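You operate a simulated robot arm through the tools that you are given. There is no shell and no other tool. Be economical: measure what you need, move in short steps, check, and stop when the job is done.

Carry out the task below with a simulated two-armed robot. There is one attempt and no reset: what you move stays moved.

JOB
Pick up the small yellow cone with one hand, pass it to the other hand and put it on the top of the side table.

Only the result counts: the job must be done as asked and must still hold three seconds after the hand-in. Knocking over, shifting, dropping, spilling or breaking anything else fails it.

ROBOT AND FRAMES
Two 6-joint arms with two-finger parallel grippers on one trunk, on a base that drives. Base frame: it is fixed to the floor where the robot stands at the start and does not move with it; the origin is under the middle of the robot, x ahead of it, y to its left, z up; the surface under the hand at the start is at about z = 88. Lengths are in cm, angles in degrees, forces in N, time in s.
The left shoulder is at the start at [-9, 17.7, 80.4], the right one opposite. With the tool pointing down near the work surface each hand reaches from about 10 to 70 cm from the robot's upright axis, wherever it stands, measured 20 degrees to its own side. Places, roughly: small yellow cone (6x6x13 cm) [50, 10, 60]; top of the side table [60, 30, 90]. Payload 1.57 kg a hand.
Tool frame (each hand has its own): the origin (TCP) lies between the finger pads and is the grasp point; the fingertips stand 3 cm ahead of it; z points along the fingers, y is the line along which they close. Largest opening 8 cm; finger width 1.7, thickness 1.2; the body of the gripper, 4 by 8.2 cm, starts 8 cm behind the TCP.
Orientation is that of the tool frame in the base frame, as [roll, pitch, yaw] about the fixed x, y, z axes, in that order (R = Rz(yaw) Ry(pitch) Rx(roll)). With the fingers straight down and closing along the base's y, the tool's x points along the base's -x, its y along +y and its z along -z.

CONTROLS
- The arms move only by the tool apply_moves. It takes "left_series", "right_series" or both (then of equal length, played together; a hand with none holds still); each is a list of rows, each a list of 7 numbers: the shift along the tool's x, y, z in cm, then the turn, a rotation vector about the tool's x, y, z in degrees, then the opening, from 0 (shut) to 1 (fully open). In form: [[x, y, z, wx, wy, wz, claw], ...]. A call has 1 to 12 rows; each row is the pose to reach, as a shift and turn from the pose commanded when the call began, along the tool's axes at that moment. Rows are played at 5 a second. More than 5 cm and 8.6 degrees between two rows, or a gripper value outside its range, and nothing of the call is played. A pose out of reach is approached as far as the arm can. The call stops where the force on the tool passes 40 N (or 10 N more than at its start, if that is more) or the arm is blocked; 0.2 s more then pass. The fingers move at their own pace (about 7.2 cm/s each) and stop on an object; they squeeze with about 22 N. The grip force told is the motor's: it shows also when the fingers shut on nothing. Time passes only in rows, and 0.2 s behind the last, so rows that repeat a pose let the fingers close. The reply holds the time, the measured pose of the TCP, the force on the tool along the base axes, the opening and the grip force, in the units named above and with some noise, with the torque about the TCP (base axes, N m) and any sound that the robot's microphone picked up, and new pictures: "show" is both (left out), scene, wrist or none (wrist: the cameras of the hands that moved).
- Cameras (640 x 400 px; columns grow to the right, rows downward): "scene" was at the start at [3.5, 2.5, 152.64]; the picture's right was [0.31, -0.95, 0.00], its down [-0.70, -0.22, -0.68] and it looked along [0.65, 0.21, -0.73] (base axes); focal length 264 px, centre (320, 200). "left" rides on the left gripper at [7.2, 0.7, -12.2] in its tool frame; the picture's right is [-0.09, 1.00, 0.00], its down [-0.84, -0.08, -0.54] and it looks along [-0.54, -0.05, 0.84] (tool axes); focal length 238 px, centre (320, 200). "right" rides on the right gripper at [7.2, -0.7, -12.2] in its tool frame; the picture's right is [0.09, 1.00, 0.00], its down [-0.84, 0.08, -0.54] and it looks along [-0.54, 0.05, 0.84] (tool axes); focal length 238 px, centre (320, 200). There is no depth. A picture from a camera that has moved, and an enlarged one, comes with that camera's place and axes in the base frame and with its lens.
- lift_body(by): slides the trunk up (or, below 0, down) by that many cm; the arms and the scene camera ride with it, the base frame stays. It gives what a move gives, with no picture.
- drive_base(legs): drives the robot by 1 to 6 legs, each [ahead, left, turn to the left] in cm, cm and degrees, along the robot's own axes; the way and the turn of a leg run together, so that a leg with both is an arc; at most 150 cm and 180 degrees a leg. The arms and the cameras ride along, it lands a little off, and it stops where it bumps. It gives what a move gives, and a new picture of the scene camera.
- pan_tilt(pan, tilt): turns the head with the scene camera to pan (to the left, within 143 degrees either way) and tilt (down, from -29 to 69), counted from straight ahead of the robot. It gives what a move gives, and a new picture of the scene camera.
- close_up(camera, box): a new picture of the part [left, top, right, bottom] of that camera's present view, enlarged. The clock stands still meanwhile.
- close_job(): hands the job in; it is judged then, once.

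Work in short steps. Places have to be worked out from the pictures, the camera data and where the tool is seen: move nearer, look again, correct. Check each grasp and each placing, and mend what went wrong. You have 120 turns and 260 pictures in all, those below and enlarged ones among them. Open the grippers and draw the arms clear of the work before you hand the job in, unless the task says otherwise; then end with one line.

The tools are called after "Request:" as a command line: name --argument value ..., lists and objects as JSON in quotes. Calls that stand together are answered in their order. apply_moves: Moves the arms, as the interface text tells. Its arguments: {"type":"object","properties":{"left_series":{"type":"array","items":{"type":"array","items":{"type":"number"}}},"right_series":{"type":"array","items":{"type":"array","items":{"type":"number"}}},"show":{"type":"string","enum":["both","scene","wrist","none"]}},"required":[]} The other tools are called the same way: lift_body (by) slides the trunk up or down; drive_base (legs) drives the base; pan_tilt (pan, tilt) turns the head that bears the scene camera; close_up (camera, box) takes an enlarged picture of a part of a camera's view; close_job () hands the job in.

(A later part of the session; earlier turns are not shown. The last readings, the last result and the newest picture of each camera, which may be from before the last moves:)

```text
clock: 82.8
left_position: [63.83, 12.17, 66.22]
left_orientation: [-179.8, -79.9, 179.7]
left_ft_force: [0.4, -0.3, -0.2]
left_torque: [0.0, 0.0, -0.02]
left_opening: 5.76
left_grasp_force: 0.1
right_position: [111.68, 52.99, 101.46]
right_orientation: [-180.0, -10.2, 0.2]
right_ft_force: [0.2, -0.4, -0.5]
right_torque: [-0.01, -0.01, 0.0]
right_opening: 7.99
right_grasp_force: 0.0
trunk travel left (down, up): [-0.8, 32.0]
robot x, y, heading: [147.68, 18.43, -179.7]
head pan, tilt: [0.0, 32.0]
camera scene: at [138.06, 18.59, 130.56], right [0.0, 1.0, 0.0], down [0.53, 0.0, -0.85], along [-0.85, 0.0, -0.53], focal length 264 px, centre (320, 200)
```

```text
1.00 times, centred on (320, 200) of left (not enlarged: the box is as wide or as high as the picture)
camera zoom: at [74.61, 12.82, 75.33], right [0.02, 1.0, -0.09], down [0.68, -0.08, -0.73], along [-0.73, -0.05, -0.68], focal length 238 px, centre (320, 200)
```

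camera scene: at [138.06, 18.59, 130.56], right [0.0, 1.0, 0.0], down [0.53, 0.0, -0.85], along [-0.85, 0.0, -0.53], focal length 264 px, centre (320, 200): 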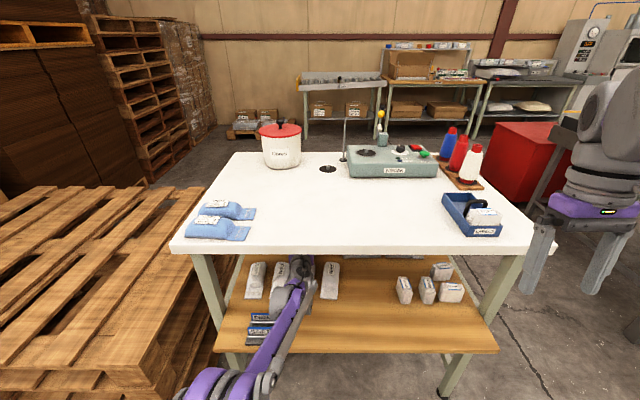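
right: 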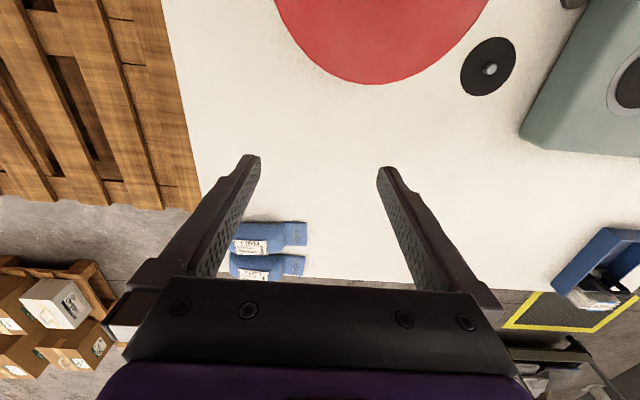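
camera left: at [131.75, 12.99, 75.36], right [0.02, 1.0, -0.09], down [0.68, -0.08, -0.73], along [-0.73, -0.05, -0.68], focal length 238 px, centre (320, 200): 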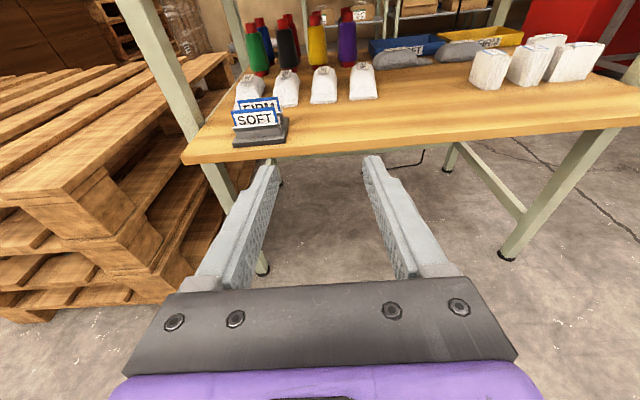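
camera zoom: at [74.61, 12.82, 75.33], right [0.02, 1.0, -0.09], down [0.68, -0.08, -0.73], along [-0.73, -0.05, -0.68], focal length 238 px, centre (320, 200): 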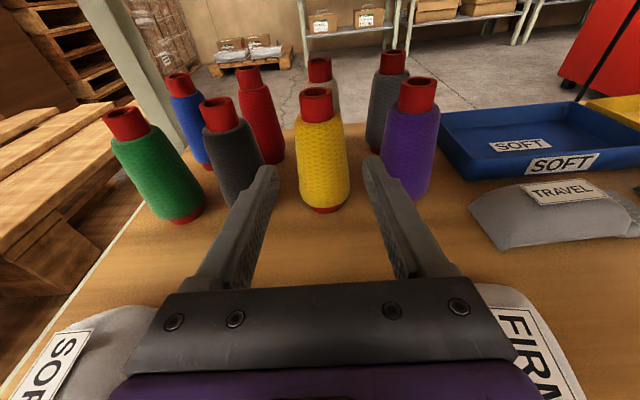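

The cone is centred between the fingers (cone ≈[53, 12.2]). I lower the hand to z≈63.5, open a bit, and creep forward 4 cm with the base so the rest is within arm reach.

Request:
apply_moves --left_series '[[-1.3, 0, 0.2, 0, 0, 0, 0.8], [-2.66, 0, 0.47, 0, 0, 0, 0.8]]' --show "none"

Request:
drive_base --legs '[[4.5, 0, 0]]'

Request:
close_up --camera "left" --box '[0, 0, 640, 400]'

```text
clock: 83.4
left_position: [63.99, 12.19, 63.43]
left_orientation: [-179.7, -79.9, 179.6]
left_ft_force: [-0.3, -0.4, 0.2]
left_torque: [-0.02, 0.01, 0.0]
left_opening: 6.37
left_grasp_force: 0.0
right_position: [111.79, 53.11, 101.59]
right_orientation: [-179.9, -10.2, 0.3]
right_ft_force: [1.7, -0.2, 0.2]
right_torque: [0.02, -0.01, 0.0]
right_opening: 8.0
right_grasp_force: 0.0
trunk travel left (down, up): [-0.8, 32.0]
robot x, y, heading: [148.22, 18.46, -180.1]
head pan, tilt: [0.0, 32.0]
```

```text
clock: 84.3
left_position: [59.46, 11.91, 63.43]
left_orientation: [-179.8, -79.9, 179.6]
left_ft_force: [0.5, -0.4, -0.8]
left_torque: [-0.06, 0.03, 0.0]
left_opening: 6.38
left_grasp_force: 0.0
right_position: [107.27, 53.09, 101.53]
right_orientation: [-180.0, -10.2, 0.2]
right_ft_force: [0.5, -0.6, -0.1]
right_torque: [-0.03, -0.04, 0.0]
right_opening: 7.99
right_grasp_force: 0.1
trunk travel left (down, up): [-0.8, 32.0]
robot x, y, heading: [143.69, 18.62, -179.9]
head pan, tilt: [0.0, 32.0]
camera scene: at [133.59, 18.58, 130.56], right [0.0, 1.0, 0.0], down [0.53, 0.0, -0.85], along [-0.85, 0.0, -0.53], focal length 264 px, centre (320, 200)
```

scene: 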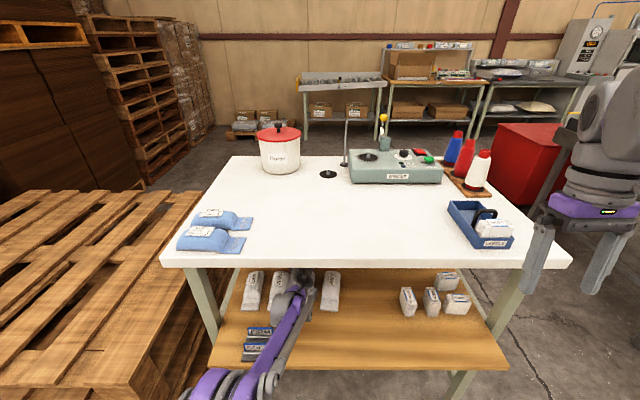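

```text
1.00 times, centred on (320, 200) of left (not enlarged: the box is as wide or as high as the picture)
camera zoom: at [70.18, 12.81, 72.61], right [0.02, 1.0, -0.09], down [0.68, -0.08, -0.73], along [-0.73, -0.05, -0.68], focal length 238 px, centre (320, 200)
```

zoom: 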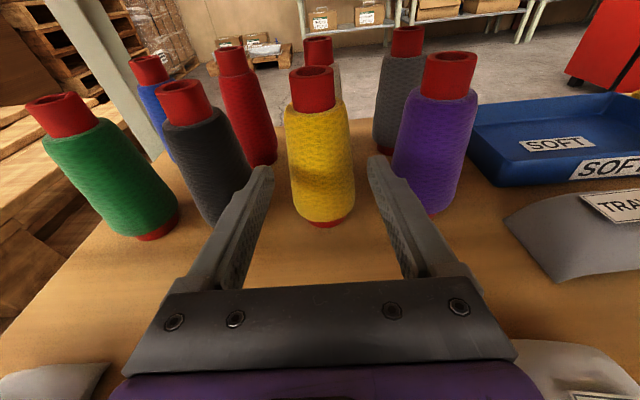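

Aligned. I advance the last 6 cm with the arm, fingers straddling the cone, without closing yet.

Request:
apply_moves --left_series '[[0.27, 0, 1.5, 0, 0, 0, 0.8], [0.54, 0, 3.05, 0, 0, 0, 0.8], [0.81, 0, 4.6, 0, 0, 0, 0.8], [1.08, 0, 6.1, 0, 0, 0, 0.8]]' --show "wrist"

```text
clock: 85.3
left_position: [53.43, 12.07, 63.54]
left_orientation: [-179.6, -79.9, 179.6]
left_ft_force: [0.4, 0.8, -0.6]
left_torque: [0.02, -0.02, 0.0]
left_opening: 6.37
left_grasp_force: 0.1
right_position: [107.28, 53.11, 101.47]
right_orientation: [-179.8, -10.2, 0.3]
right_ft_force: [0.3, -1.1, 0.3]
right_torque: [0.03, 0.0, 0.04]
right_opening: 8.0
right_grasp_force: 0.1
trunk travel left (down, up): [-0.8, 32.0]
robot x, y, heading: [143.54, 18.47, -179.7]
head pan, tilt: [0.0, 32.0]
camera left: at [63.99, 12.79, 72.66], right [0.02, 1.0, -0.09], down [0.68, -0.08, -0.73], along [-0.73, -0.05, -0.68], focal length 238 px, centre (320, 200)
```

left: 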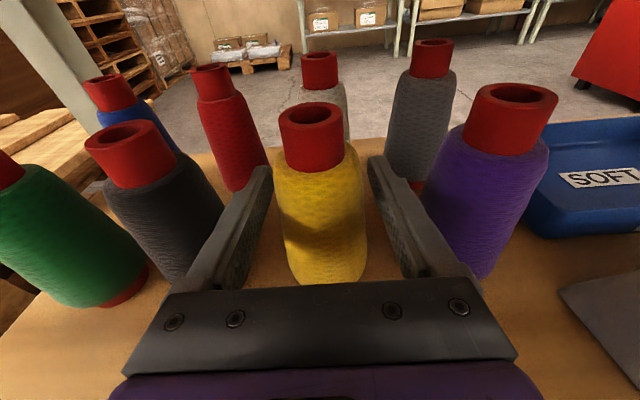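

The cone sits at the TCP between the pads, neighbours untouched. Closing the left fingers.

Request:
apply_moves --left_series '[[0, 0, 0, 0, 0, 0, 0.6], [0, 0, 0, 0, 0, 0, 0.4], [0, 0, 0, 0, 0, 0, 0.3], [0, 0, 0, 0, 0, 0, 0.2], [0, 0, 0, 0, 0, 0, 0.2], [0, 0, 0, 0, 0, 0, 0.2]]' --show "wrist"

```text
clock: 86.7
left_position: [53.36, 12.09, 63.41]
left_orientation: [-179.8, -80.0, 179.6]
left_ft_force: [0.5, -0.7, 0.3]
left_torque: [0.01, -0.01, -0.01]
left_opening: 4.47
left_grasp_force: 21.7
right_position: [107.24, 52.99, 101.5]
right_orientation: [180.0, -10.3, 0.3]
right_ft_force: [0.5, -0.4, 0.2]
right_torque: [0.02, -0.03, -0.02]
right_opening: 7.99
right_grasp_force: 0.1
trunk travel left (down, up): [-0.8, 32.0]
robot x, y, heading: [143.74, 18.34, -179.7]
head pan, tilt: [0.0, 32.0]
camera left: at [64.01, 12.81, 72.65], right [0.02, 1.0, -0.09], down [0.68, -0.08, -0.73], along [-0.73, -0.05, -0.68], focal length 238 px, centre (320, 200)
```

left: 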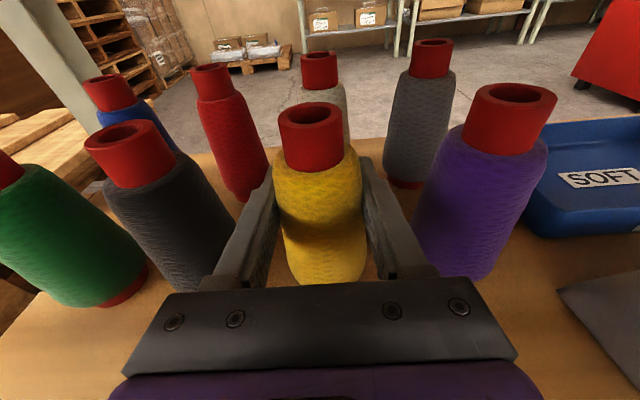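

Firmly held (opening 4.47, 22 N). Before lifting I check the forearm's clearance to the underside of the table.

Request:
close_up --camera "scene" --box '[180, 240, 380, 365]'

Request:
close_up --camera "right" --box '[0, 0, 640, 400]'

```text
3.20 times, centred on (280, 302) of scene
camera zoom: at [133.66, 18.57, 130.57], right [0.0, 1.0, 0.0], down [0.53, 0.0, -0.85], along [-0.85, 0.0, -0.53], focal length 846 px, centre (448, -128)
```

zoom: 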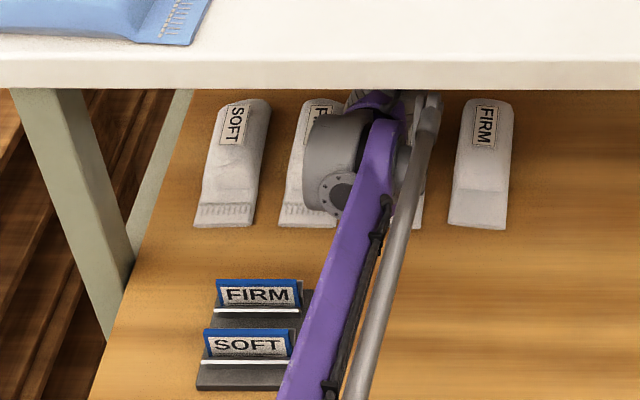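

```text
1.00 times, centred on (320, 200) of right (not enlarged: the box is as wide or as high as the picture)
camera zoom: at [112.31, 53.76, 114.79], right [0.09, -1.0, 0.02], down [-0.92, -0.08, 0.39], along [-0.38, -0.05, -0.92], focal length 238 px, centre (320, 200)
```

zoom: 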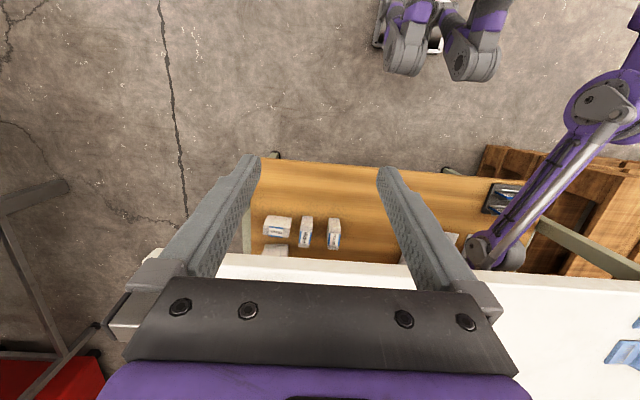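

The link crosses the table edge at about z 68, with enough headroom. I lift purely vertically with the trunk by 5.3 cm (cone base to ≈61.3, above the bags) and check.

Request:
lift_body --by 5.3

Request:
close_up --camera "left" --box '[0, 0, 640, 400]'

Request:
close_up --camera "scene" --box '[180, 240, 380, 365]'

```text
clock: 87.6
left_position: [53.69, 12.17, 69.33]
left_orientation: [-179.8, -80.2, 179.7]
left_ft_force: [-0.1, 0.0, -1.1]
left_torque: [-0.04, 0.06, -0.02]
left_opening: 4.45
left_grasp_force: 22.0
right_position: [108.42, 53.04, 106.86]
right_orientation: [-180.0, -9.5, 0.3]
right_ft_force: [-0.8, 0.2, -0.8]
right_torque: [-0.03, 0.0, 0.01]
right_opening: 8.02
right_grasp_force: 0.1
trunk travel left (down, up): [-6.1, 26.7]
robot x, y, heading: [143.34, 18.14, -179.8]
head pan, tilt: [0.0, 32.0]
```

```text
1.00 times, centred on (320, 200) of left (not enlarged: the box is as wide or as high as the picture)
camera zoom: at [64.38, 12.81, 78.48], right [0.02, 1.0, -0.09], down [0.68, -0.08, -0.73], along [-0.74, -0.05, -0.67], focal length 238 px, centre (320, 200)
```

zoom: 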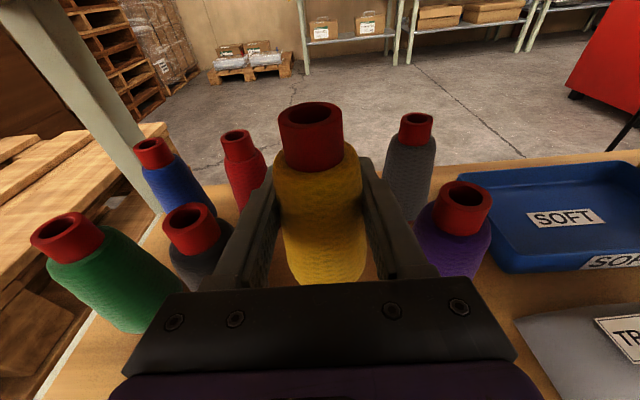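

```text
3.20 times, centred on (280, 302) of scene
camera zoom: at [135.05, 18.58, 135.59], right [0.0, 1.0, 0.0], down [0.53, 0.0, -0.85], along [-0.85, 0.0, -0.53], focal length 846 px, centre (448, -128)
```

zoom: 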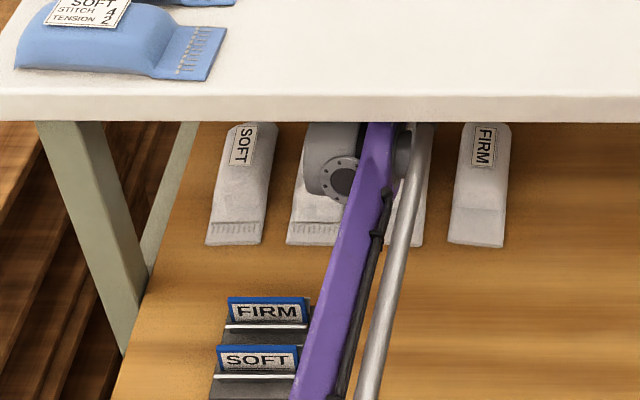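

The cone is up (base ≈62), but the hand camera (≈z 80 top) could touch the rear apron (≈z 80) if I leave at this height, and the bags prevent going lower here. I'll back up 10 cm, then shift sideways to the bag-free lane at y≈33, lower there and exit.

Request:
drive_base --legs '[[-10, 0, 0]]'

Request:
close_up --camera "left" --box '[0, 0, 640, 400]'

```text
clock: 88.8
left_position: [63.54, 12.27, 69.45]
left_orientation: [-179.8, -80.2, 179.6]
left_ft_force: [-0.4, -0.9, -0.8]
left_torque: [0.02, 0.01, 0.01]
left_opening: 4.45
left_grasp_force: 22.2
right_position: [118.44, 53.04, 106.96]
right_orientation: [-179.9, -9.5, 0.2]
right_ft_force: [0.2, 0.1, 0.3]
right_torque: [0.03, 0.02, 0.0]
right_opening: 8.02
right_grasp_force: 0.3
trunk travel left (down, up): [-6.1, 26.7]
robot x, y, heading: [153.32, 18.32, -179.7]
head pan, tilt: [0.0, 32.0]
camera scene: at [145.0, 18.62, 135.61], right [0.0, 1.0, 0.0], down [0.53, 0.0, -0.85], along [-0.85, 0.0, -0.53], focal length 264 px, centre (320, 200)
```

scene: 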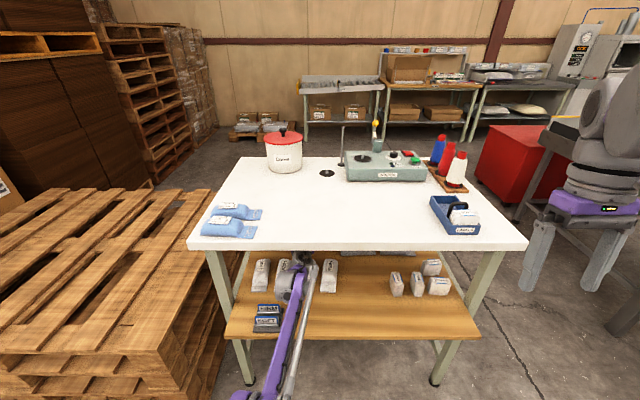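

```text
1.00 times, centred on (320, 200) of left (not enlarged: the box is as wide or as high as the picture)
camera zoom: at [74.26, 12.92, 78.6], right [0.02, 1.0, -0.09], down [0.67, -0.08, -0.73], along [-0.74, -0.05, -0.67], focal length 238 px, centre (320, 200)
```

zoom: 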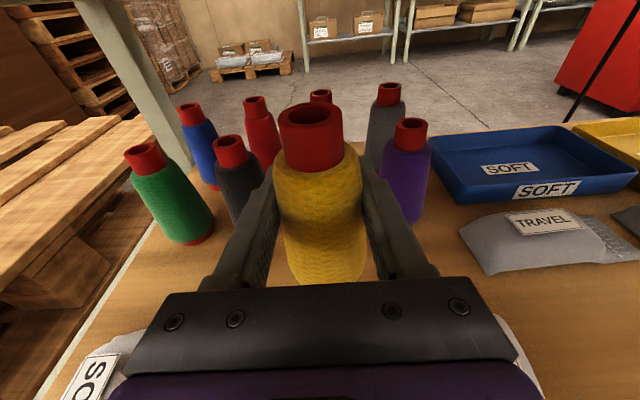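

Clear. Now I shift the base 21 cm to the robot's right (+y).

Request:
drive_base --legs '[[0, -21, 0], [-6, 0, 0]]'

Request:
close_up --camera "left" --box '[0, 0, 640, 400]'

```text
clock: 91.8
left_position: [69.33, 33.33, 69.39]
left_orientation: [-179.9, -80.4, 179.6]
left_ft_force: [0.5, 0.5, -1.1]
left_torque: [0.0, 0.0, -0.01]
left_opening: 4.46
left_grasp_force: 21.8
right_position: [124.31, 74.2, 106.89]
right_orientation: [-179.9, -9.5, 0.1]
right_ft_force: [0.0, -0.6, 0.9]
right_torque: [0.04, 0.05, 0.03]
right_opening: 8.01
right_grasp_force: 0.0
trunk travel left (down, up): [-6.1, 26.7]
robot x, y, heading: [159.13, 39.71, -180.1]
head pan, tilt: [0.0, 32.0]
camera scene: at [150.87, 39.73, 135.61], right [0.0, 1.0, 0.0], down [0.53, 0.0, -0.85], along [-0.85, 0.0, -0.53], focal length 264 px, centre (320, 200)
```

scene: 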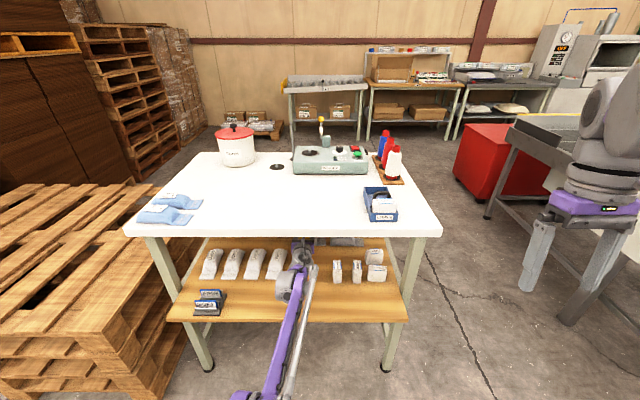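

```text
1.00 times, centred on (320, 200) of left (not enlarged: the box is as wide or as high as the picture)
camera zoom: at [80.13, 34.08, 78.59], right [0.02, 1.0, -0.09], down [0.67, -0.08, -0.73], along [-0.74, -0.05, -0.67], focal length 238 px, centre (320, 200)
```

zoom: 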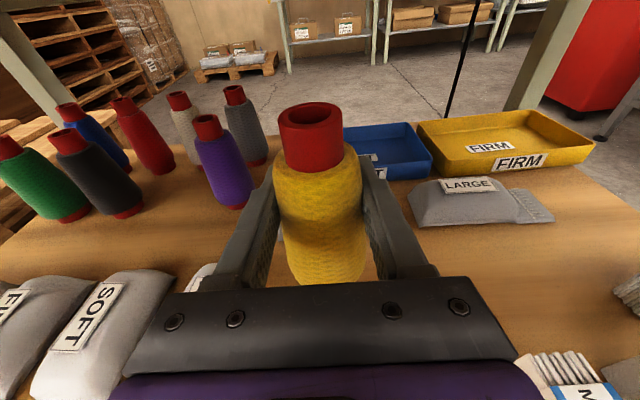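

The lane is clear on both sides (bag edge y≈24.5, boxes from y≈44.7). I lower the trunk 4 cm and then back out.

Request:
lift_body --by -4

Request:
drive_base --legs '[[-45, 0, 0]]'

```text
clock: 92.6
left_position: [69.16, 33.43, 65.27]
left_orientation: [-179.9, -80.2, 179.6]
left_ft_force: [-0.2, -0.2, -2.4]
left_torque: [0.01, 0.0, -0.02]
left_opening: 4.48
left_grasp_force: 22.2
right_position: [124.27, 74.33, 102.93]
right_orientation: [180.0, -9.4, 0.0]
right_ft_force: [-1.2, 0.4, -1.2]
right_torque: [0.01, 0.02, 0.0]
right_opening: 8.0
right_grasp_force: 0.1
trunk travel left (down, up): [-2.1, 30.7]
robot x, y, heading: [159.1, 39.26, -179.8]
head pan, tilt: [0.0, 32.0]
```

```text
clock: 95.3
left_position: [113.9, 33.49, 65.26]
left_orientation: [-179.8, -80.1, 179.6]
left_ft_force: [0.5, -0.1, -0.9]
left_torque: [-0.01, 0.01, 0.01]
left_opening: 4.46
left_grasp_force: 21.9
right_position: [169.1, 74.39, 102.84]
right_orientation: [-179.9, -9.6, 0.1]
right_ft_force: [0.0, 0.1, -0.1]
right_torque: [0.03, 0.0, 0.03]
right_opening: 8.0
right_grasp_force: 0.1
trunk travel left (down, up): [-2.1, 30.7]
robot x, y, heading: [203.97, 39.86, -179.7]
head pan, tilt: [0.0, 32.0]
camera scene: at [194.4, 39.82, 131.59], right [0.0, 1.0, 0.0], down [0.53, 0.0, -0.85], along [-0.85, 0.0, -0.53], focal length 264 px, centre (320, 200)
```

scene: 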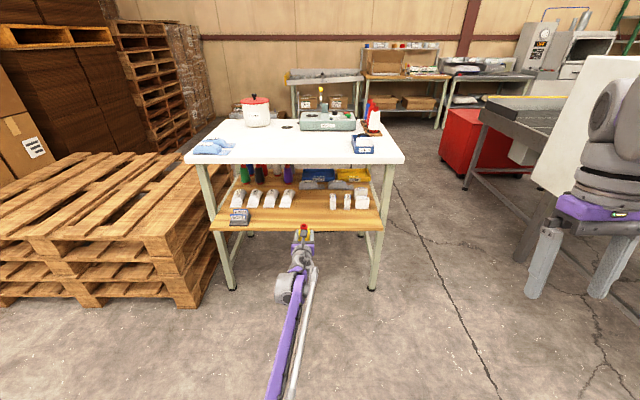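

The cone is out cleanly. I back up a further 18 cm for space and raise the trunk to its nominal height for the hand-over and placing.

Request:
drive_base --legs '[[-18, 0, 0]]'

Request:
lift_body --by 22.7

```text
clock: 96.8
left_position: [131.63, 33.57, 65.44]
left_orientation: [-179.9, -80.2, 179.5]
left_ft_force: [0.0, -0.2, -1.0]
left_torque: [-0.01, 0.01, 0.0]
left_opening: 4.45
left_grasp_force: 22.4
right_position: [186.96, 74.31, 102.91]
right_orientation: [-179.9, -9.6, 0.1]
right_ft_force: [0.1, 0.5, -0.7]
right_torque: [0.01, 0.03, 0.0]
right_opening: 7.98
right_grasp_force: 0.0
trunk travel left (down, up): [-2.1, 30.7]
robot x, y, heading: [221.84, 40.17, -180.1]
head pan, tilt: [0.0, 32.0]
camera scene: at [212.24, 39.85, 131.59], right [0.0, 1.0, 0.0], down [0.53, 0.0, -0.85], along [-0.85, 0.0, -0.53], focal length 264 px, centre (320, 200)
```

scene: 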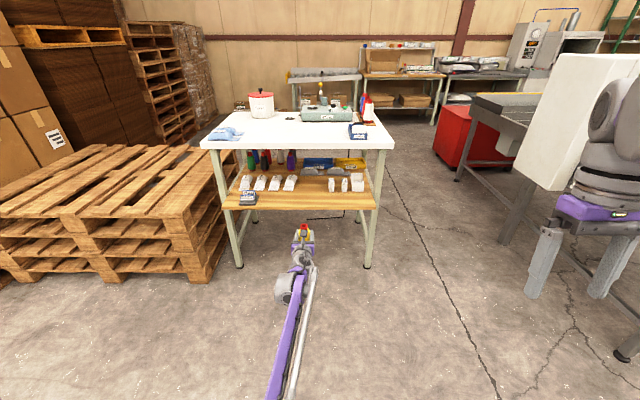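

```text
clock: 99.2
left_position: [131.49, 33.65, 96.15]
left_orientation: [-179.2, -84.7, 179.0]
left_ft_force: [-0.4, 0.5, -1.4]
left_torque: [0.01, 0.01, 0.01]
left_opening: 4.42
left_grasp_force: 22.0
right_position: [186.97, 74.42, 125.48]
right_orientation: [-179.9, -9.5, 0.1]
right_ft_force: [-1.0, 0.4, 0.6]
right_torque: [0.0, 0.0, -0.04]
right_opening: 7.97
right_grasp_force: 0.0
trunk travel left (down, up): [-24.8, 8.0]
robot x, y, heading: [222.06, 39.7, -179.9]
head pan, tilt: [0.0, 32.0]
```

Left hand is now at [131.5, 33.7, 96]. I retract it to ≈[160, 40, 92] in front of the trunk, restoring the 10° tilt so the cone stands upright.

Request:
apply_moves --left_series '[[-0.96, 0.9, -4, 0, -0.7, 0, 0.2], [-1.93, 1.8, -8, 0, -1.4, 0, 0.2], [-2.9, 2.7, -12, 0, -2.1, 0, 0.2], [-3.86, 3.6, -16, 0, -2.8, 0, 0.2], [-4.8, 4.6, -20, 0, -3.5, 0, 0.2], [-5.8, 5.5, -24, 0, -4.2, 0, 0.2], [-6.75, 6.4, -28, 0, -4.7, 0, 0.2]]' --show "both"

```text
clock: 100.8
left_position: [143.93, 43.49, 112.19]
left_orientation: [-179.4, -80.0, 179.2]
left_ft_force: [0.3, -0.5, -1.4]
left_torque: [0.02, -0.03, -0.02]
left_opening: 4.46
left_grasp_force: 22.8
left hand out of reach, approached as far as the arm can: row 1, 2, 3, 4, 5, 6, 7
right_position: [187.14, 74.53, 125.68]
right_orientation: [-180.0, -9.3, 0.1]
right_ft_force: [0.1, 0.4, 1.0]
right_torque: [0.0, 0.05, 0.01]
right_opening: 7.98
right_grasp_force: 0.0
trunk travel left (down, up): [-24.8, 8.0]
robot x, y, heading: [221.83, 40.15, -179.6]
head pan, tilt: [0.0, 32.0]
camera scene: at [217.15, 39.94, 154.94], right [0.0, 1.0, 0.0], down [0.53, 0.0, -0.85], along [-0.85, 0.0, -0.53], focal length 264 px, centre (320, 200)
camera left: at [154.55, 44.06, 121.45], right [0.02, 1.0, -0.09], down [0.68, -0.08, -0.73], along [-0.73, -0.05, -0.68], focal length 238 px, centre (320, 200)
```

scene: 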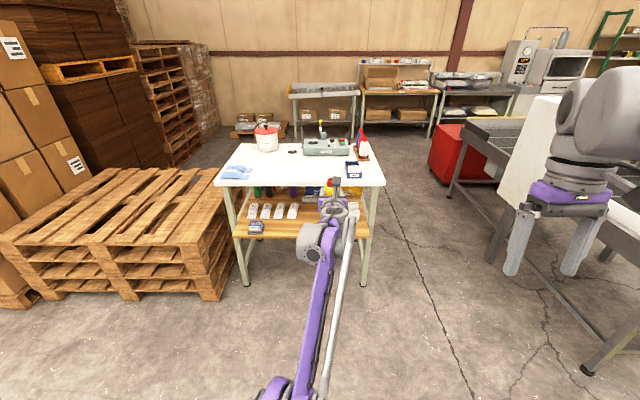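
left: 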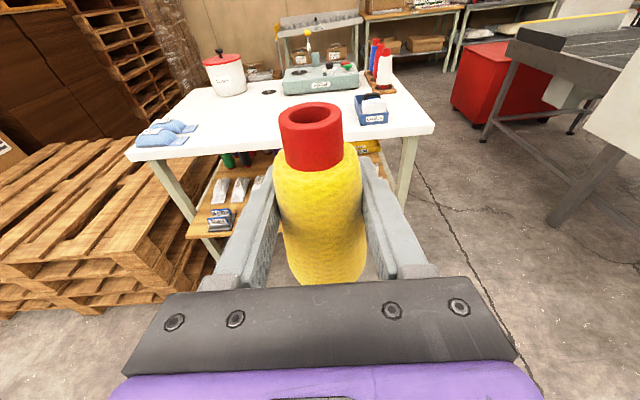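

The flipped horizontal hand can't come closer straight-on. I'll instead turn the left hand inward (yaw ~55° toward the right arm) while retracting, so the two hands can meet from opposite sides with the cone upright.

Request:
apply_moves --left_series '[[-0.95, -0.1, -2.15, -7.74, 0, 1.37, 0.2], [-1.9, -0.1, -4.3, -15.5, 0, 2.74, 0.2], [-2.9, -0.2, -6.5, -23.2, 0, 4.1, 0.2], [-3.8, -0.3, -8.6, -31, 0, 5.5, 0.2], [-4.8, -0.4, -10.8, -38.7, 0, 6.9, 0.2], [-5.7, -0.4, -13, -46.5, 0, 8.2, 0.2], [-6.7, -0.5, -15.1, -54.2, 0, 9.6, 0.2]]' --show "scene"

```text
clock: 102.4
left_position: [150.82, 56.56, 115.47]
left_orientation: [-170.2, -80.6, 144.7]
left_ft_force: [0.3, 0.5, -1.4]
left_torque: [0.0, 0.04, 0.04]
left_opening: 4.44
left_grasp_force: 21.9
left hand out of reach, approached as far as the arm can: row 1, 2, 3, 4, 5, 6, 7
right_position: [186.92, 74.32, 125.64]
right_orientation: [-179.9, -9.5, 0.0]
right_ft_force: [0.3, 0.2, -0.7]
right_torque: [-0.04, 0.07, -0.02]
right_opening: 8.02
right_grasp_force: 0.0
trunk travel left (down, up): [-24.8, 8.0]
robot x, y, heading: [221.68, 39.7, -180.1]
head pan, tilt: [0.0, 32.0]
camera scene: at [216.93, 39.93, 154.91], right [0.0, 1.0, 0.0], down [0.53, 0.0, -0.85], along [-0.85, 0.0, -0.53], focal length 264 px, centre (320, 200)
```

scene: 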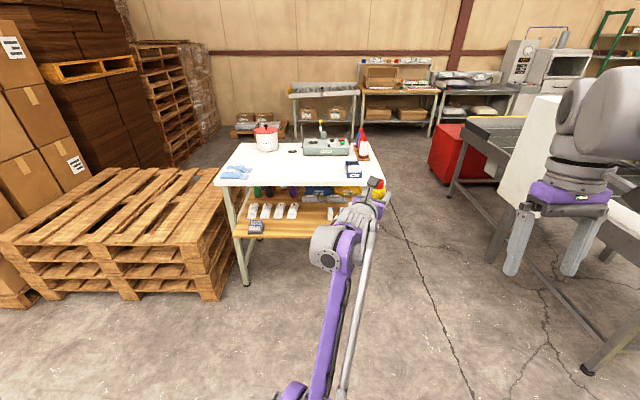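

The wrist roll is at its joint limit in this flipped pose. I'll roll the left hand back by 90° (cone lying sideways, neck toward the robot's left), which frees the arm; the right hand can then take the neck from above and later swing it upright.

Request:
apply_moves --left_series '[[-0.5, -0.3, -0.9, 0, 0, -8.2, 0.2], [-1, -0.6, -1.8, 0, 0, -16.4, 0.2], [-1.6, -1, -2.7, 0, 0, -24.6, 0.2], [-2.1, -1.3, -3.6, 0, 0, -32.8, 0.2], [-2.6, -1.6, -4.5, 0, 0, -41, 0.2], [-3.2, -2, -5.4, 0, 0, -49.2, 0.2], [-3.7, -2.3, -6.3, 0, 0, -57.4, 0.2], [-4.2, -2.6, -7.2, 0, 0, -65.6, 0.2], [-4.8, -3, -8.1, 0, 0, -73.8, 0.2], [-5.3, -3.3, -9, 0, 0, -82, 0.2], [-5.8, -3.6, -9.9, 0, 0, -90, 0.2]]' --show "both"

```text
clock: 104.8
left_position: [148.66, 51.22, 114.99]
left_orientation: [99.6, -1.4, -115.5]
left_ft_force: [0.1, -0.2, -1.3]
left_torque: [-0.02, 0.0, 0.01]
left_opening: 4.46
left_grasp_force: 22.3
left hand out of reach, approached as far as the arm can: row 1, 2, 3, 4, 5, 6, 7, 8, 9, 10, 11
right_position: [186.92, 74.35, 125.66]
right_orientation: [-179.8, -9.5, 0.1]
right_ft_force: [-0.3, 0.5, 0.3]
right_torque: [-0.02, -0.01, -0.02]
right_opening: 8.0
right_grasp_force: 0.1
trunk travel left (down, up): [-24.8, 8.0]
robot x, y, heading: [221.99, 39.84, -179.9]
head pan, tilt: [0.0, 32.0]
camera scene: at [216.89, 39.83, 154.91], right [0.0, 1.0, 0.0], down [0.53, 0.0, -0.85], along [-0.85, 0.0, -0.53], focal length 264 px, centre (320, 200)
camera left: at [156.27, 39.78, 117.89], right [-0.1, 0.18, 0.98], down [0.85, 0.52, -0.01], along [-0.51, 0.84, -0.2], focal length 238 px, centre (320, 200)
```

scene: 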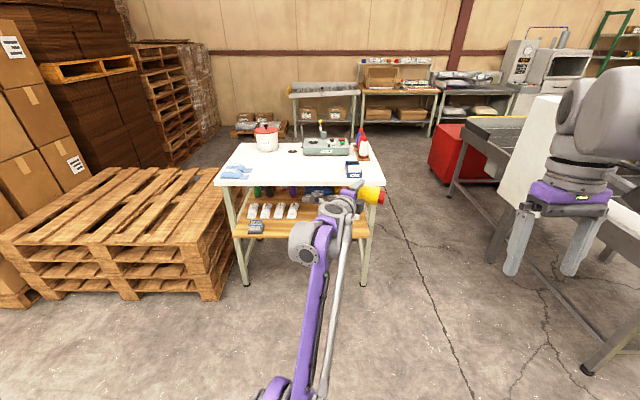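
left: 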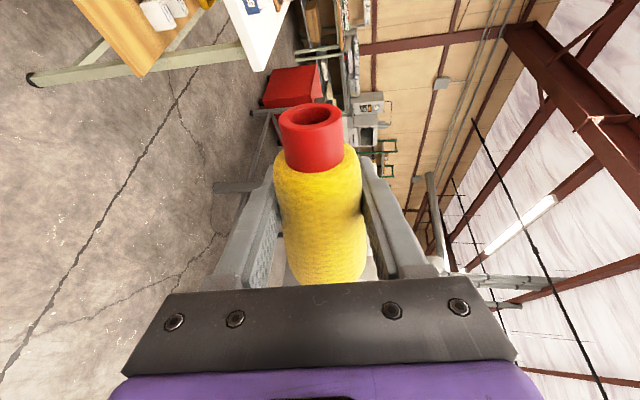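

The limit is the wrist pitch (tool can't bend above the forearm). With the cone lying along y, pitching the hand down no longer tilts the cone, so I turn the left hand to face straight ahead with 30° tilt and bring it closer.

Request:
apply_moves --left_series '[[-0.15, -0.9, -1.4, 2.6, 3, -1.1, 0.2], [-0.3, -1.7, -2.75, 5.2, 6, -2.1, 0.2], [-0.45, -2.6, -4.1, 7.9, 9, -3.2, 0.2], [-0.6, -3.45, -5.5, 10.5, 12, -4.3, 0.2], [-0.75, -4.3, -6.9, 13.1, 15, -5.4, 0.2], [-0.9, -5.2, -8.2, 15.7, 18, -6.4, 0.2], [-1.05, -6, -9.6, 18.4, 21, -7.5, 0.2], [-1.2, -6.9, -11, 21, 24.1, -8.6, 0.2]]' --show "scene"

```text
clock: 106.6
left_position: [153.57, 51.19, 108.42]
left_orientation: [120.1, -1.6, -90.0]
left_ft_force: [-0.2, -0.7, -0.8]
left_torque: [-0.03, 0.05, -0.02]
left_opening: 4.44
left_grasp_force: 21.7
left hand out of reach, approached as far as the arm can: row 1, 2, 3, 4, 5, 6, 7, 8
right_position: [187.01, 74.38, 125.59]
right_orientation: [180.0, -9.4, 0.2]
right_ft_force: [0.6, -0.5, -0.9]
right_torque: [0.0, 0.0, 0.03]
right_opening: 8.0
right_grasp_force: 0.0
trunk travel left (down, up): [-24.8, 8.0]
robot x, y, heading: [222.11, 39.5, -179.9]
head pan, tilt: [0.0, 32.0]
camera scene: at [216.93, 39.9, 154.91], right [0.0, 1.0, 0.0], down [0.53, 0.0, -0.85], along [-0.85, 0.0, -0.53], focal length 264 px, centre (320, 200)
```

scene: 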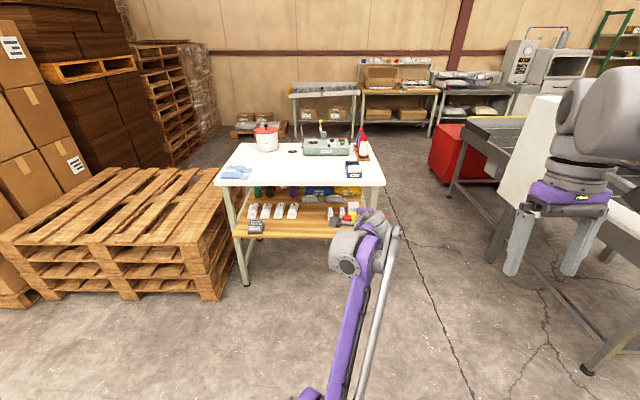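

Orientation is as wanted. I tilt 20° further and bring the left hand to ≈[162, 47, 106] so it is within the right arm's range.

Request:
apply_moves --left_series '[[1, -1.5, -1.5, 5, 0, 0, 0.2], [2.1, -3.1, -3, 10, 0, 0, 0.2], [3.1, -4.7, -4.6, 15, 0, 0, 0.2], [4.2, -6.3, -6.1, 20, 0, 0, 0.2]]' --show "scene"

```text
clock: 107.6
left_position: [157.6, 49.43, 102.34]
left_orientation: [140.1, -1.6, -90.0]
left_ft_force: [-0.6, -0.1, -2.2]
left_torque: [-0.05, 0.02, 0.02]
left_opening: 4.47
left_grasp_force: 22.1
left hand out of reach, approached as far as the arm can: row 1, 2, 3, 4
right_position: [186.84, 74.32, 125.68]
right_orientation: [-179.9, -9.5, 0.1]
right_ft_force: [-0.9, -0.4, 0.7]
right_torque: [-0.02, 0.0, 0.04]
right_opening: 7.99
right_grasp_force: 0.0
trunk travel left (down, up): [-24.8, 8.0]
robot x, y, heading: [221.71, 39.99, -179.9]
head pan, tilt: [0.0, 32.0]
camera scene: at [216.9, 39.84, 154.91], right [0.0, 1.0, 0.0], down [0.53, 0.0, -0.85], along [-0.85, 0.0, -0.53], focal length 264 px, centre (320, 200)
```

scene: 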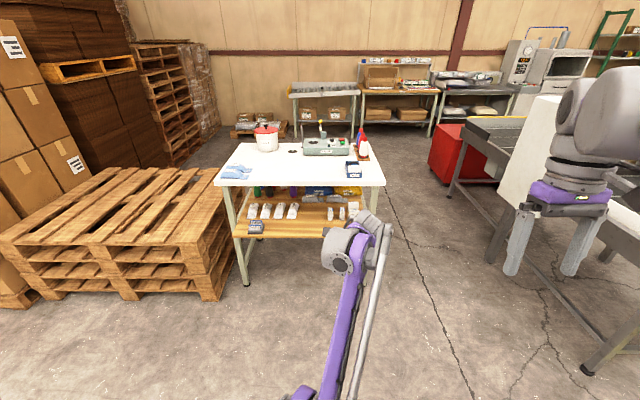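

The arm seems stuck straight at the elbow. I test a simple straight-down move to see which directions are free.

Request:
apply_moves --left_series '[[0, -1.28, 1.53, 0, 0, 0, 0.2], [0, -2.57, 3.06, 0, 0, 0, 0.2], [0, -3.86, 4.6, 0, 0, 0, 0.2], [0, -5.14, 6.13, 0, 0, 0, 0.2]]' --show "none"

Request:
pan_tilt --pan 10 --tilt 60

```text
clock: 108.6
left_position: [153.79, 50.74, 99.01]
left_orientation: [140.0, -1.6, -90.1]
left_ft_force: [0.2, -0.2, -2.6]
left_torque: [0.0, -0.02, 0.0]
left_opening: 4.43
left_grasp_force: 22.5
left hand out of reach, approached as far as the arm can: row 1, 2, 3, 4
right_position: [186.91, 74.37, 125.72]
right_orientation: [-179.8, -9.5, 0.0]
right_ft_force: [0.3, -0.5, 0.2]
right_torque: [0.02, -0.01, -0.04]
right_opening: 7.99
right_grasp_force: 0.1
trunk travel left (down, up): [-24.8, 8.0]
robot x, y, heading: [221.64, 39.89, -179.9]
head pan, tilt: [0.0, 32.0]
```

```text
clock: 109.5
left_position: [153.85, 50.72, 99.13]
left_orientation: [140.0, -1.7, -90.2]
left_ft_force: [0.4, -0.2, -0.7]
left_torque: [-0.06, 0.0, 0.03]
left_opening: 4.43
left_grasp_force: 22.0
right_position: [187.11, 74.45, 125.68]
right_orientation: [-179.9, -9.5, 0.0]
right_ft_force: [0.5, 0.0, 0.3]
right_torque: [0.02, 0.01, -0.01]
right_opening: 7.99
right_grasp_force: 0.2
trunk travel left (down, up): [-24.8, 8.0]
robot x, y, heading: [221.78, 39.89, -179.9]
head pan, tilt: [10.0, 60.0]
camera scene: at [219.29, 38.71, 151.02], right [-0.17, 0.98, 0.0], down [0.85, 0.15, -0.5], along [-0.49, -0.09, -0.87], focal length 264 px, centre (320, 200)
```

scene: 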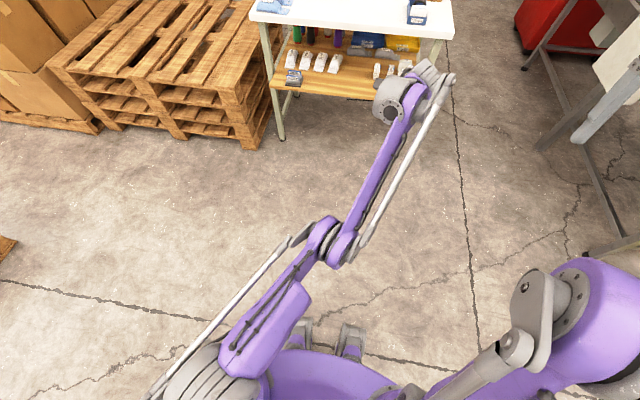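

The view shows the left elbow fully straight. I try a slow pull straight toward the shoulder in half-centimetre rows so the elbow can start to bend.

Request:
apply_moves --left_series '[[0.18, -0.46, -0.04, 0, 0, 0, 0.2], [0.37, -0.93, -0.09, 0, 0, 0, 0.2], [0.55, -1.4, -0.13, 0, 0, 0, 0.2], [0.74, -1.86, -0.18, 0, 0, 0, 0.2], [0.92, -2.3, -0.22, 0, 0, 0, 0.2], [1.1, -2.8, -0.27, 0, 0, 0, 0.2], [1.3, -3.25, -0.31, 0, 0, 0, 0.2], [1.5, -3.7, -0.36, 0, 0, 0, 0.2], [1.85, -4.65, -0.45, 0, 0, 0, 0.2], [2.2, -5.6, -0.54, 0, 0, 0, 0.2]]' --show "none"

```text
clock: 111.8
left_position: [154.51, 50.18, 99.92]
left_orientation: [139.9, -1.6, -90.1]
left_ft_force: [-0.2, 0.7, -1.2]
left_torque: [0.0, 0.01, 0.02]
left_opening: 4.43
left_grasp_force: 22.2
left hand out of reach, approached as far as the arm can: row 1, 2, 3, 4, 5, 6, 7, 8, 9, 10
right_position: [186.92, 74.37, 125.69]
right_orientation: [-180.0, -9.4, 0.1]
right_ft_force: [-1.0, -0.7, 0.2]
right_torque: [0.01, 0.03, 0.02]
right_opening: 8.03
right_grasp_force: 0.0
trunk travel left (down, up): [-24.8, 8.0]
robot x, y, heading: [221.95, 40.25, -180.0]
head pan, tilt: [10.0, 60.0]
```

Still pinned. I test the opposite: extending outward ~4 cm, to see whether the elbow sits on the wrong side of straight.

Request:
apply_moves --left_series '[[-0.5, 1.2, 0.1, 0, 0, 0, 0.2], [-1, 2.4, 0.2, 0, 0, 0, 0.2], [-1.5, 3.7, 0.36, 0, 0, 0, 0.2], [-2.2, 5.6, 0.5, 0, 0, 0, 0.2]]' --show "scene"

```text
clock: 112.8
left_position: [150.09, 52.36, 102.95]
left_orientation: [139.8, -1.5, -90.1]
left_ft_force: [-0.2, 0.1, -0.5]
left_torque: [-0.03, 0.01, -0.03]
left_opening: 4.44
left_grasp_force: 21.4
right_position: [186.96, 74.44, 125.69]
right_orientation: [-179.9, -9.5, -0.1]
right_ft_force: [0.4, 0.0, 0.7]
right_torque: [0.01, -0.01, 0.04]
right_opening: 8.0
right_grasp_force: 0.1
trunk travel left (down, up): [-24.8, 8.0]
robot x, y, heading: [221.91, 39.62, -179.8]
head pan, tilt: [10.0, 60.0]
camera scene: at [219.34, 38.69, 151.02], right [-0.17, 0.98, 0.0], down [0.85, 0.15, -0.5], along [-0.49, -0.09, -0.87], focal length 264 px, centre (320, 200)
```

scene: 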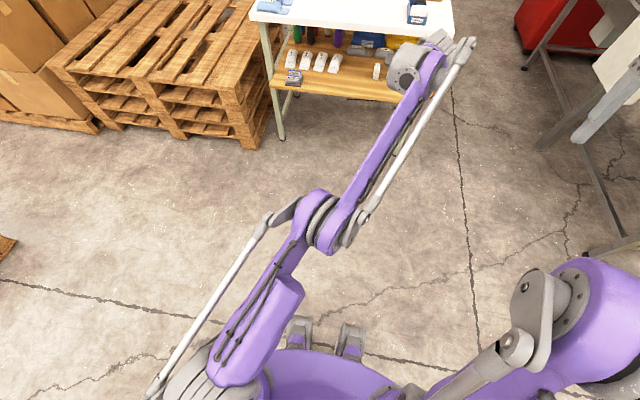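

Outward works, so the elbow is on the wrong side of straight (it crossed when I over-stretched earlier). I over-stretch again well beyond reach so that it can cross back.

Request:
apply_moves --left_series '[[-1.5, 3.7, 0.36, 0, 0, 0, 0.2], [-3, 7.4, 0.7, 0, 0, 0, 0.2], [-4.5, 11.1, 1.1, 0, 0, 0, 0.2], [-6, 14.8, 1.4, 0, 0, 0, 0.2], [-7.5, 18.5, 1.8, 0, 0, 0, 0.2]]' --show "none"

Request:
apply_moves --left_series '[[1, -2.3, -0.2, 0, 0, 0, 0.2], [2, -4.6, -0.4, 0, 0, 0, 0.2], [3, -7, -0.6, 0, 0, 0, 0.2], [4, -9.3, -0.9, 0, 0, 0, 0.2], [5, -12, -1.1, 0, 0, 0, 0.2]]' --show "scene"

```text
clock: 114.0
left_position: [150.49, 52.47, 104.14]
left_orientation: [139.8, -1.6, -90.1]
left_ft_force: [0.5, -0.4, -2.0]
left_torque: [-0.05, -0.01, 0.01]
left_opening: 4.42
left_grasp_force: 22.1
left hand out of reach, approached as far as the arm can: row 1, 2, 3, 4, 5
right_position: [186.96, 74.42, 125.64]
right_orientation: [-179.9, -9.6, 0.0]
right_ft_force: [-0.4, 1.0, 0.2]
right_torque: [-0.03, 0.01, -0.01]
right_opening: 7.98
right_grasp_force: 0.1
trunk travel left (down, up): [-24.8, 8.0]
robot x, y, heading: [221.69, 40.09, -179.8]
head pan, tilt: [10.0, 60.0]
```

```text
clock: 115.2
left_position: [157.23, 48.54, 102.37]
left_orientation: [140.1, -1.5, -90.0]
left_ft_force: [0.5, -0.3, -1.0]
left_torque: [-0.03, 0.02, 0.0]
left_opening: 4.43
left_grasp_force: 22.1
left hand out of reach, approached as far as the arm can: row 3, 4, 5
right_position: [186.9, 74.29, 125.64]
right_orientation: [-179.9, -9.4, 0.0]
right_ft_force: [0.1, -0.3, 0.9]
right_torque: [0.02, 0.04, 0.03]
right_opening: 8.01
right_grasp_force: 0.0
trunk travel left (down, up): [-24.8, 8.0]
robot x, y, heading: [222.02, 39.76, -179.9]
head pan, tilt: [10.0, 60.0]
camera scene: at [219.37, 38.66, 151.02], right [-0.17, 0.98, 0.0], down [0.85, 0.15, -0.5], along [-0.49, -0.09, -0.87], focal length 264 px, centre (320, 200)
```

scene: 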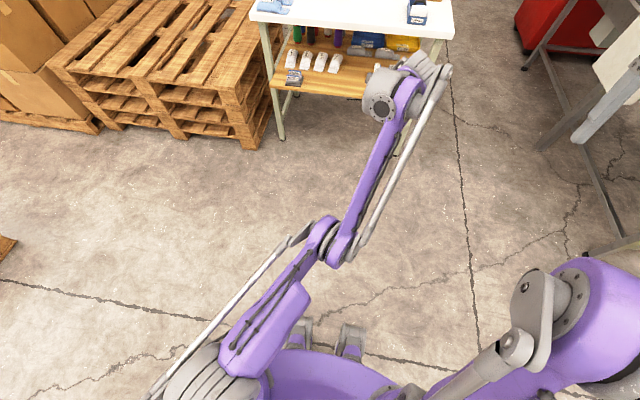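

Arm limits deduced: the left wrist must stay 77–85 cm from its shoulder in this elbow mode. Moving the left hand further to the robot's right (y≈60) fits both arms; I do that, and turn the right hand 90° about its axis with fingers straight down.

Request:
apply_moves --left_series '[[-3.8, -0.8, -0.5, 0, 0, 0, 0.2], [-7.6, -1.6, -1, 0, 0, 0, 0.2], [-11.5, -2.4, -1.5, 0, 0, 0, 0.2]]' --show "none"

Request:
apply_moves --right_series '[[0, 0, 0, 0, -4.5, 0, 1], [0, 0, 0, 0, -9.5, 0, 1]]' --show "none"

Request:
apply_moves --right_series '[[0, 0, 0, 0, 0, 8.2, 1], [0, 0, 0, 0, 0, 16.4, 1], [0, 0, 0, 0, 0, 24.6, 1], [0, 0, 0, 0, 0, 32.8, 1], [0, 0, 0, 0, 0, 41, 1], [0, 0, 0, 0, 0, 49.2, 1], [0, 0, 0, 0, 0, 57.4, 1], [0, 0, 0, 0, 0, 65.6, 1], [0, 0, 0, 0, 0, 73.8, 1], [0, 0, 0, 0, 0, 82, 1], [0, 0, 0, 0, 0, 90, 1]]' --show "both"

```text
clock: 116.0
left_position: [159.89, 60.12, 101.81]
left_orientation: [139.8, -1.6, -89.9]
left_ft_force: [0.0, 1.0, -1.1]
left_torque: [-0.04, 0.0, 0.02]
left_opening: 4.44
left_grasp_force: 21.9
right_position: [187.03, 74.45, 125.49]
right_orientation: [180.0, -9.5, 0.1]
right_ft_force: [0.3, -1.0, 0.6]
right_torque: [-0.02, 0.01, 0.01]
right_opening: 7.98
right_grasp_force: 0.0
trunk travel left (down, up): [-24.8, 8.0]
robot x, y, heading: [221.8, 39.87, -179.9]
head pan, tilt: [10.0, 60.0]
```

```text
clock: 116.5
left_position: [159.76, 60.08, 101.84]
left_orientation: [139.9, -1.6, -90.2]
left_ft_force: [0.7, -0.1, -1.4]
left_torque: [-0.05, -0.01, -0.01]
left_opening: 4.44
left_grasp_force: 21.7
right_position: [187.01, 74.25, 125.65]
right_orientation: [180.0, 0.1, 0.1]
right_ft_force: [-0.4, 0.4, 1.0]
right_torque: [0.02, 0.03, 0.02]
right_opening: 7.99
right_grasp_force: 0.1
trunk travel left (down, up): [-24.8, 8.0]
robot x, y, heading: [221.9, 39.84, -179.6]
head pan, tilt: [10.0, 60.0]
```

```text
clock: 119.0
left_position: [159.76, 60.23, 101.83]
left_orientation: [139.9, -1.6, -90.0]
left_ft_force: [0.0, 0.1, -0.8]
left_torque: [-0.05, 0.0, -0.06]
left_opening: 4.45
left_grasp_force: 21.8
right_position: [186.98, 74.39, 125.62]
right_orientation: [179.9, 0.0, -90.1]
right_ft_force: [-0.1, 0.0, -0.2]
right_torque: [-0.03, -0.01, 0.0]
right_opening: 7.99
right_grasp_force: 0.0
trunk travel left (down, up): [-24.8, 8.0]
robot x, y, heading: [222.05, 39.73, -180.2]
head pan, tilt: [10.0, 60.0]
camera scene: at [219.3, 38.71, 151.02], right [-0.17, 0.98, 0.0], down [0.85, 0.15, -0.5], along [-0.49, -0.09, -0.87], focal length 264 px, centre (320, 200)
camera right: at [187.69, 67.21, 137.81], right [-1.0, -0.09, 0.0], down [-0.08, 0.84, 0.54], along [-0.05, 0.54, -0.84], focal length 238 px, centre (320, 200)
```

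scene: 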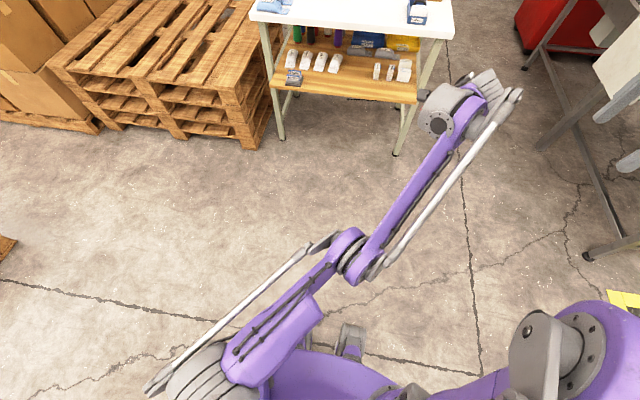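
right: 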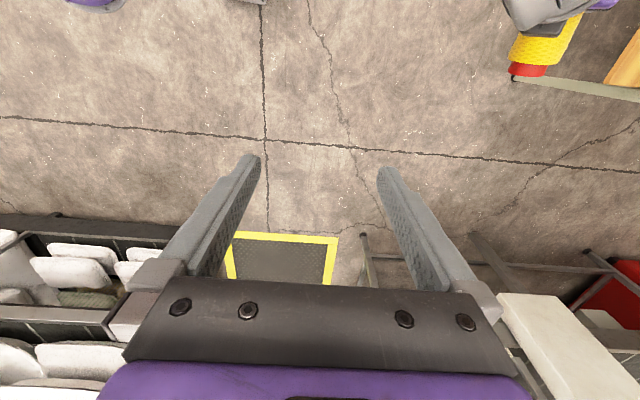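

The neck points toward the robot's left; with the left hand so steep the grippers would crowd each other. I move the left hand to ≈[151, 68, 72] with only 15° tilt, which leaves room for the right hand to come straight down onto the neck.

Request:
apply_moves --left_series '[[-1, -1, 3.8, -4.4, 0, 0, 0.2], [-1.9, -2.5, 7.4, -8.8, 0, 0, 0.2], [-2.9, -4.2, 11, -13.1, 0, 0, 0.2], [-3.9, -6, 14.5, -17.5, 0, 0, 0.2], [-4.8, -7.6, 18, -21.9, 0, 0, 0.2], [-5.8, -9.2, 21.5, -26.3, 0, 0, 0.2], [-6.7, -10.8, 25, -30.6, 0, 0, 0.2], [-7.7, -12.4, 28.5, -35, 0, 0, 0.2]]' --show "none"

Request:
pan_tilt --pan -10 --tilt 50

```text
clock: 120.8
left_position: [151.5, 66.61, 72.22]
left_orientation: [104.9, -1.5, -90.2]
left_ft_force: [-0.2, -0.4, -0.5]
left_torque: [-0.08, 0.02, -0.02]
left_opening: 4.43
left_grasp_force: 21.9
left hand out of reach, approached as far as the arm can: row 1, 2, 3, 4, 5, 8
right_position: [186.89, 74.42, 125.61]
right_orientation: [180.0, 0.1, -89.9]
right_ft_force: [0.7, 0.2, 1.0]
right_torque: [-0.01, 0.0, 0.01]
right_opening: 7.99
right_grasp_force: 0.1
trunk travel left (down, up): [-24.8, 8.0]
robot x, y, heading: [221.61, 39.76, -180.1]
head pan, tilt: [10.0, 60.0]
```

```text
clock: 121.6
left_position: [151.55, 66.64, 72.08]
left_orientation: [105.0, -1.5, -90.2]
left_ft_force: [0.0, -0.6, -1.1]
left_torque: [-0.06, 0.01, -0.04]
left_opening: 4.4
left_grasp_force: 21.7
right_position: [186.97, 74.39, 125.7]
right_orientation: [-179.9, 0.1, -89.9]
right_ft_force: [0.2, -0.2, -0.5]
right_torque: [0.01, 0.02, 0.0]
right_opening: 8.0
right_grasp_force: 0.1
trunk travel left (down, up): [-24.8, 8.0]
robot x, y, heading: [221.81, 39.85, -179.8]
head pan, tilt: [-10.0, 50.0]
camera scene: at [218.27, 41.2, 152.27], right [0.17, 0.99, 0.0], down [0.76, -0.13, -0.64], along [-0.63, 0.11, -0.77], focal length 264 px, centre (320, 200)
```

scene: 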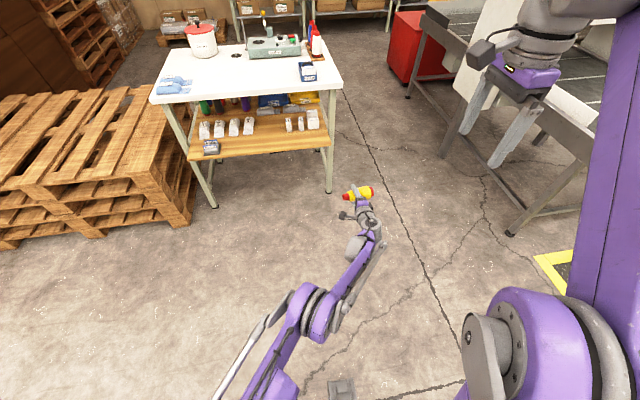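

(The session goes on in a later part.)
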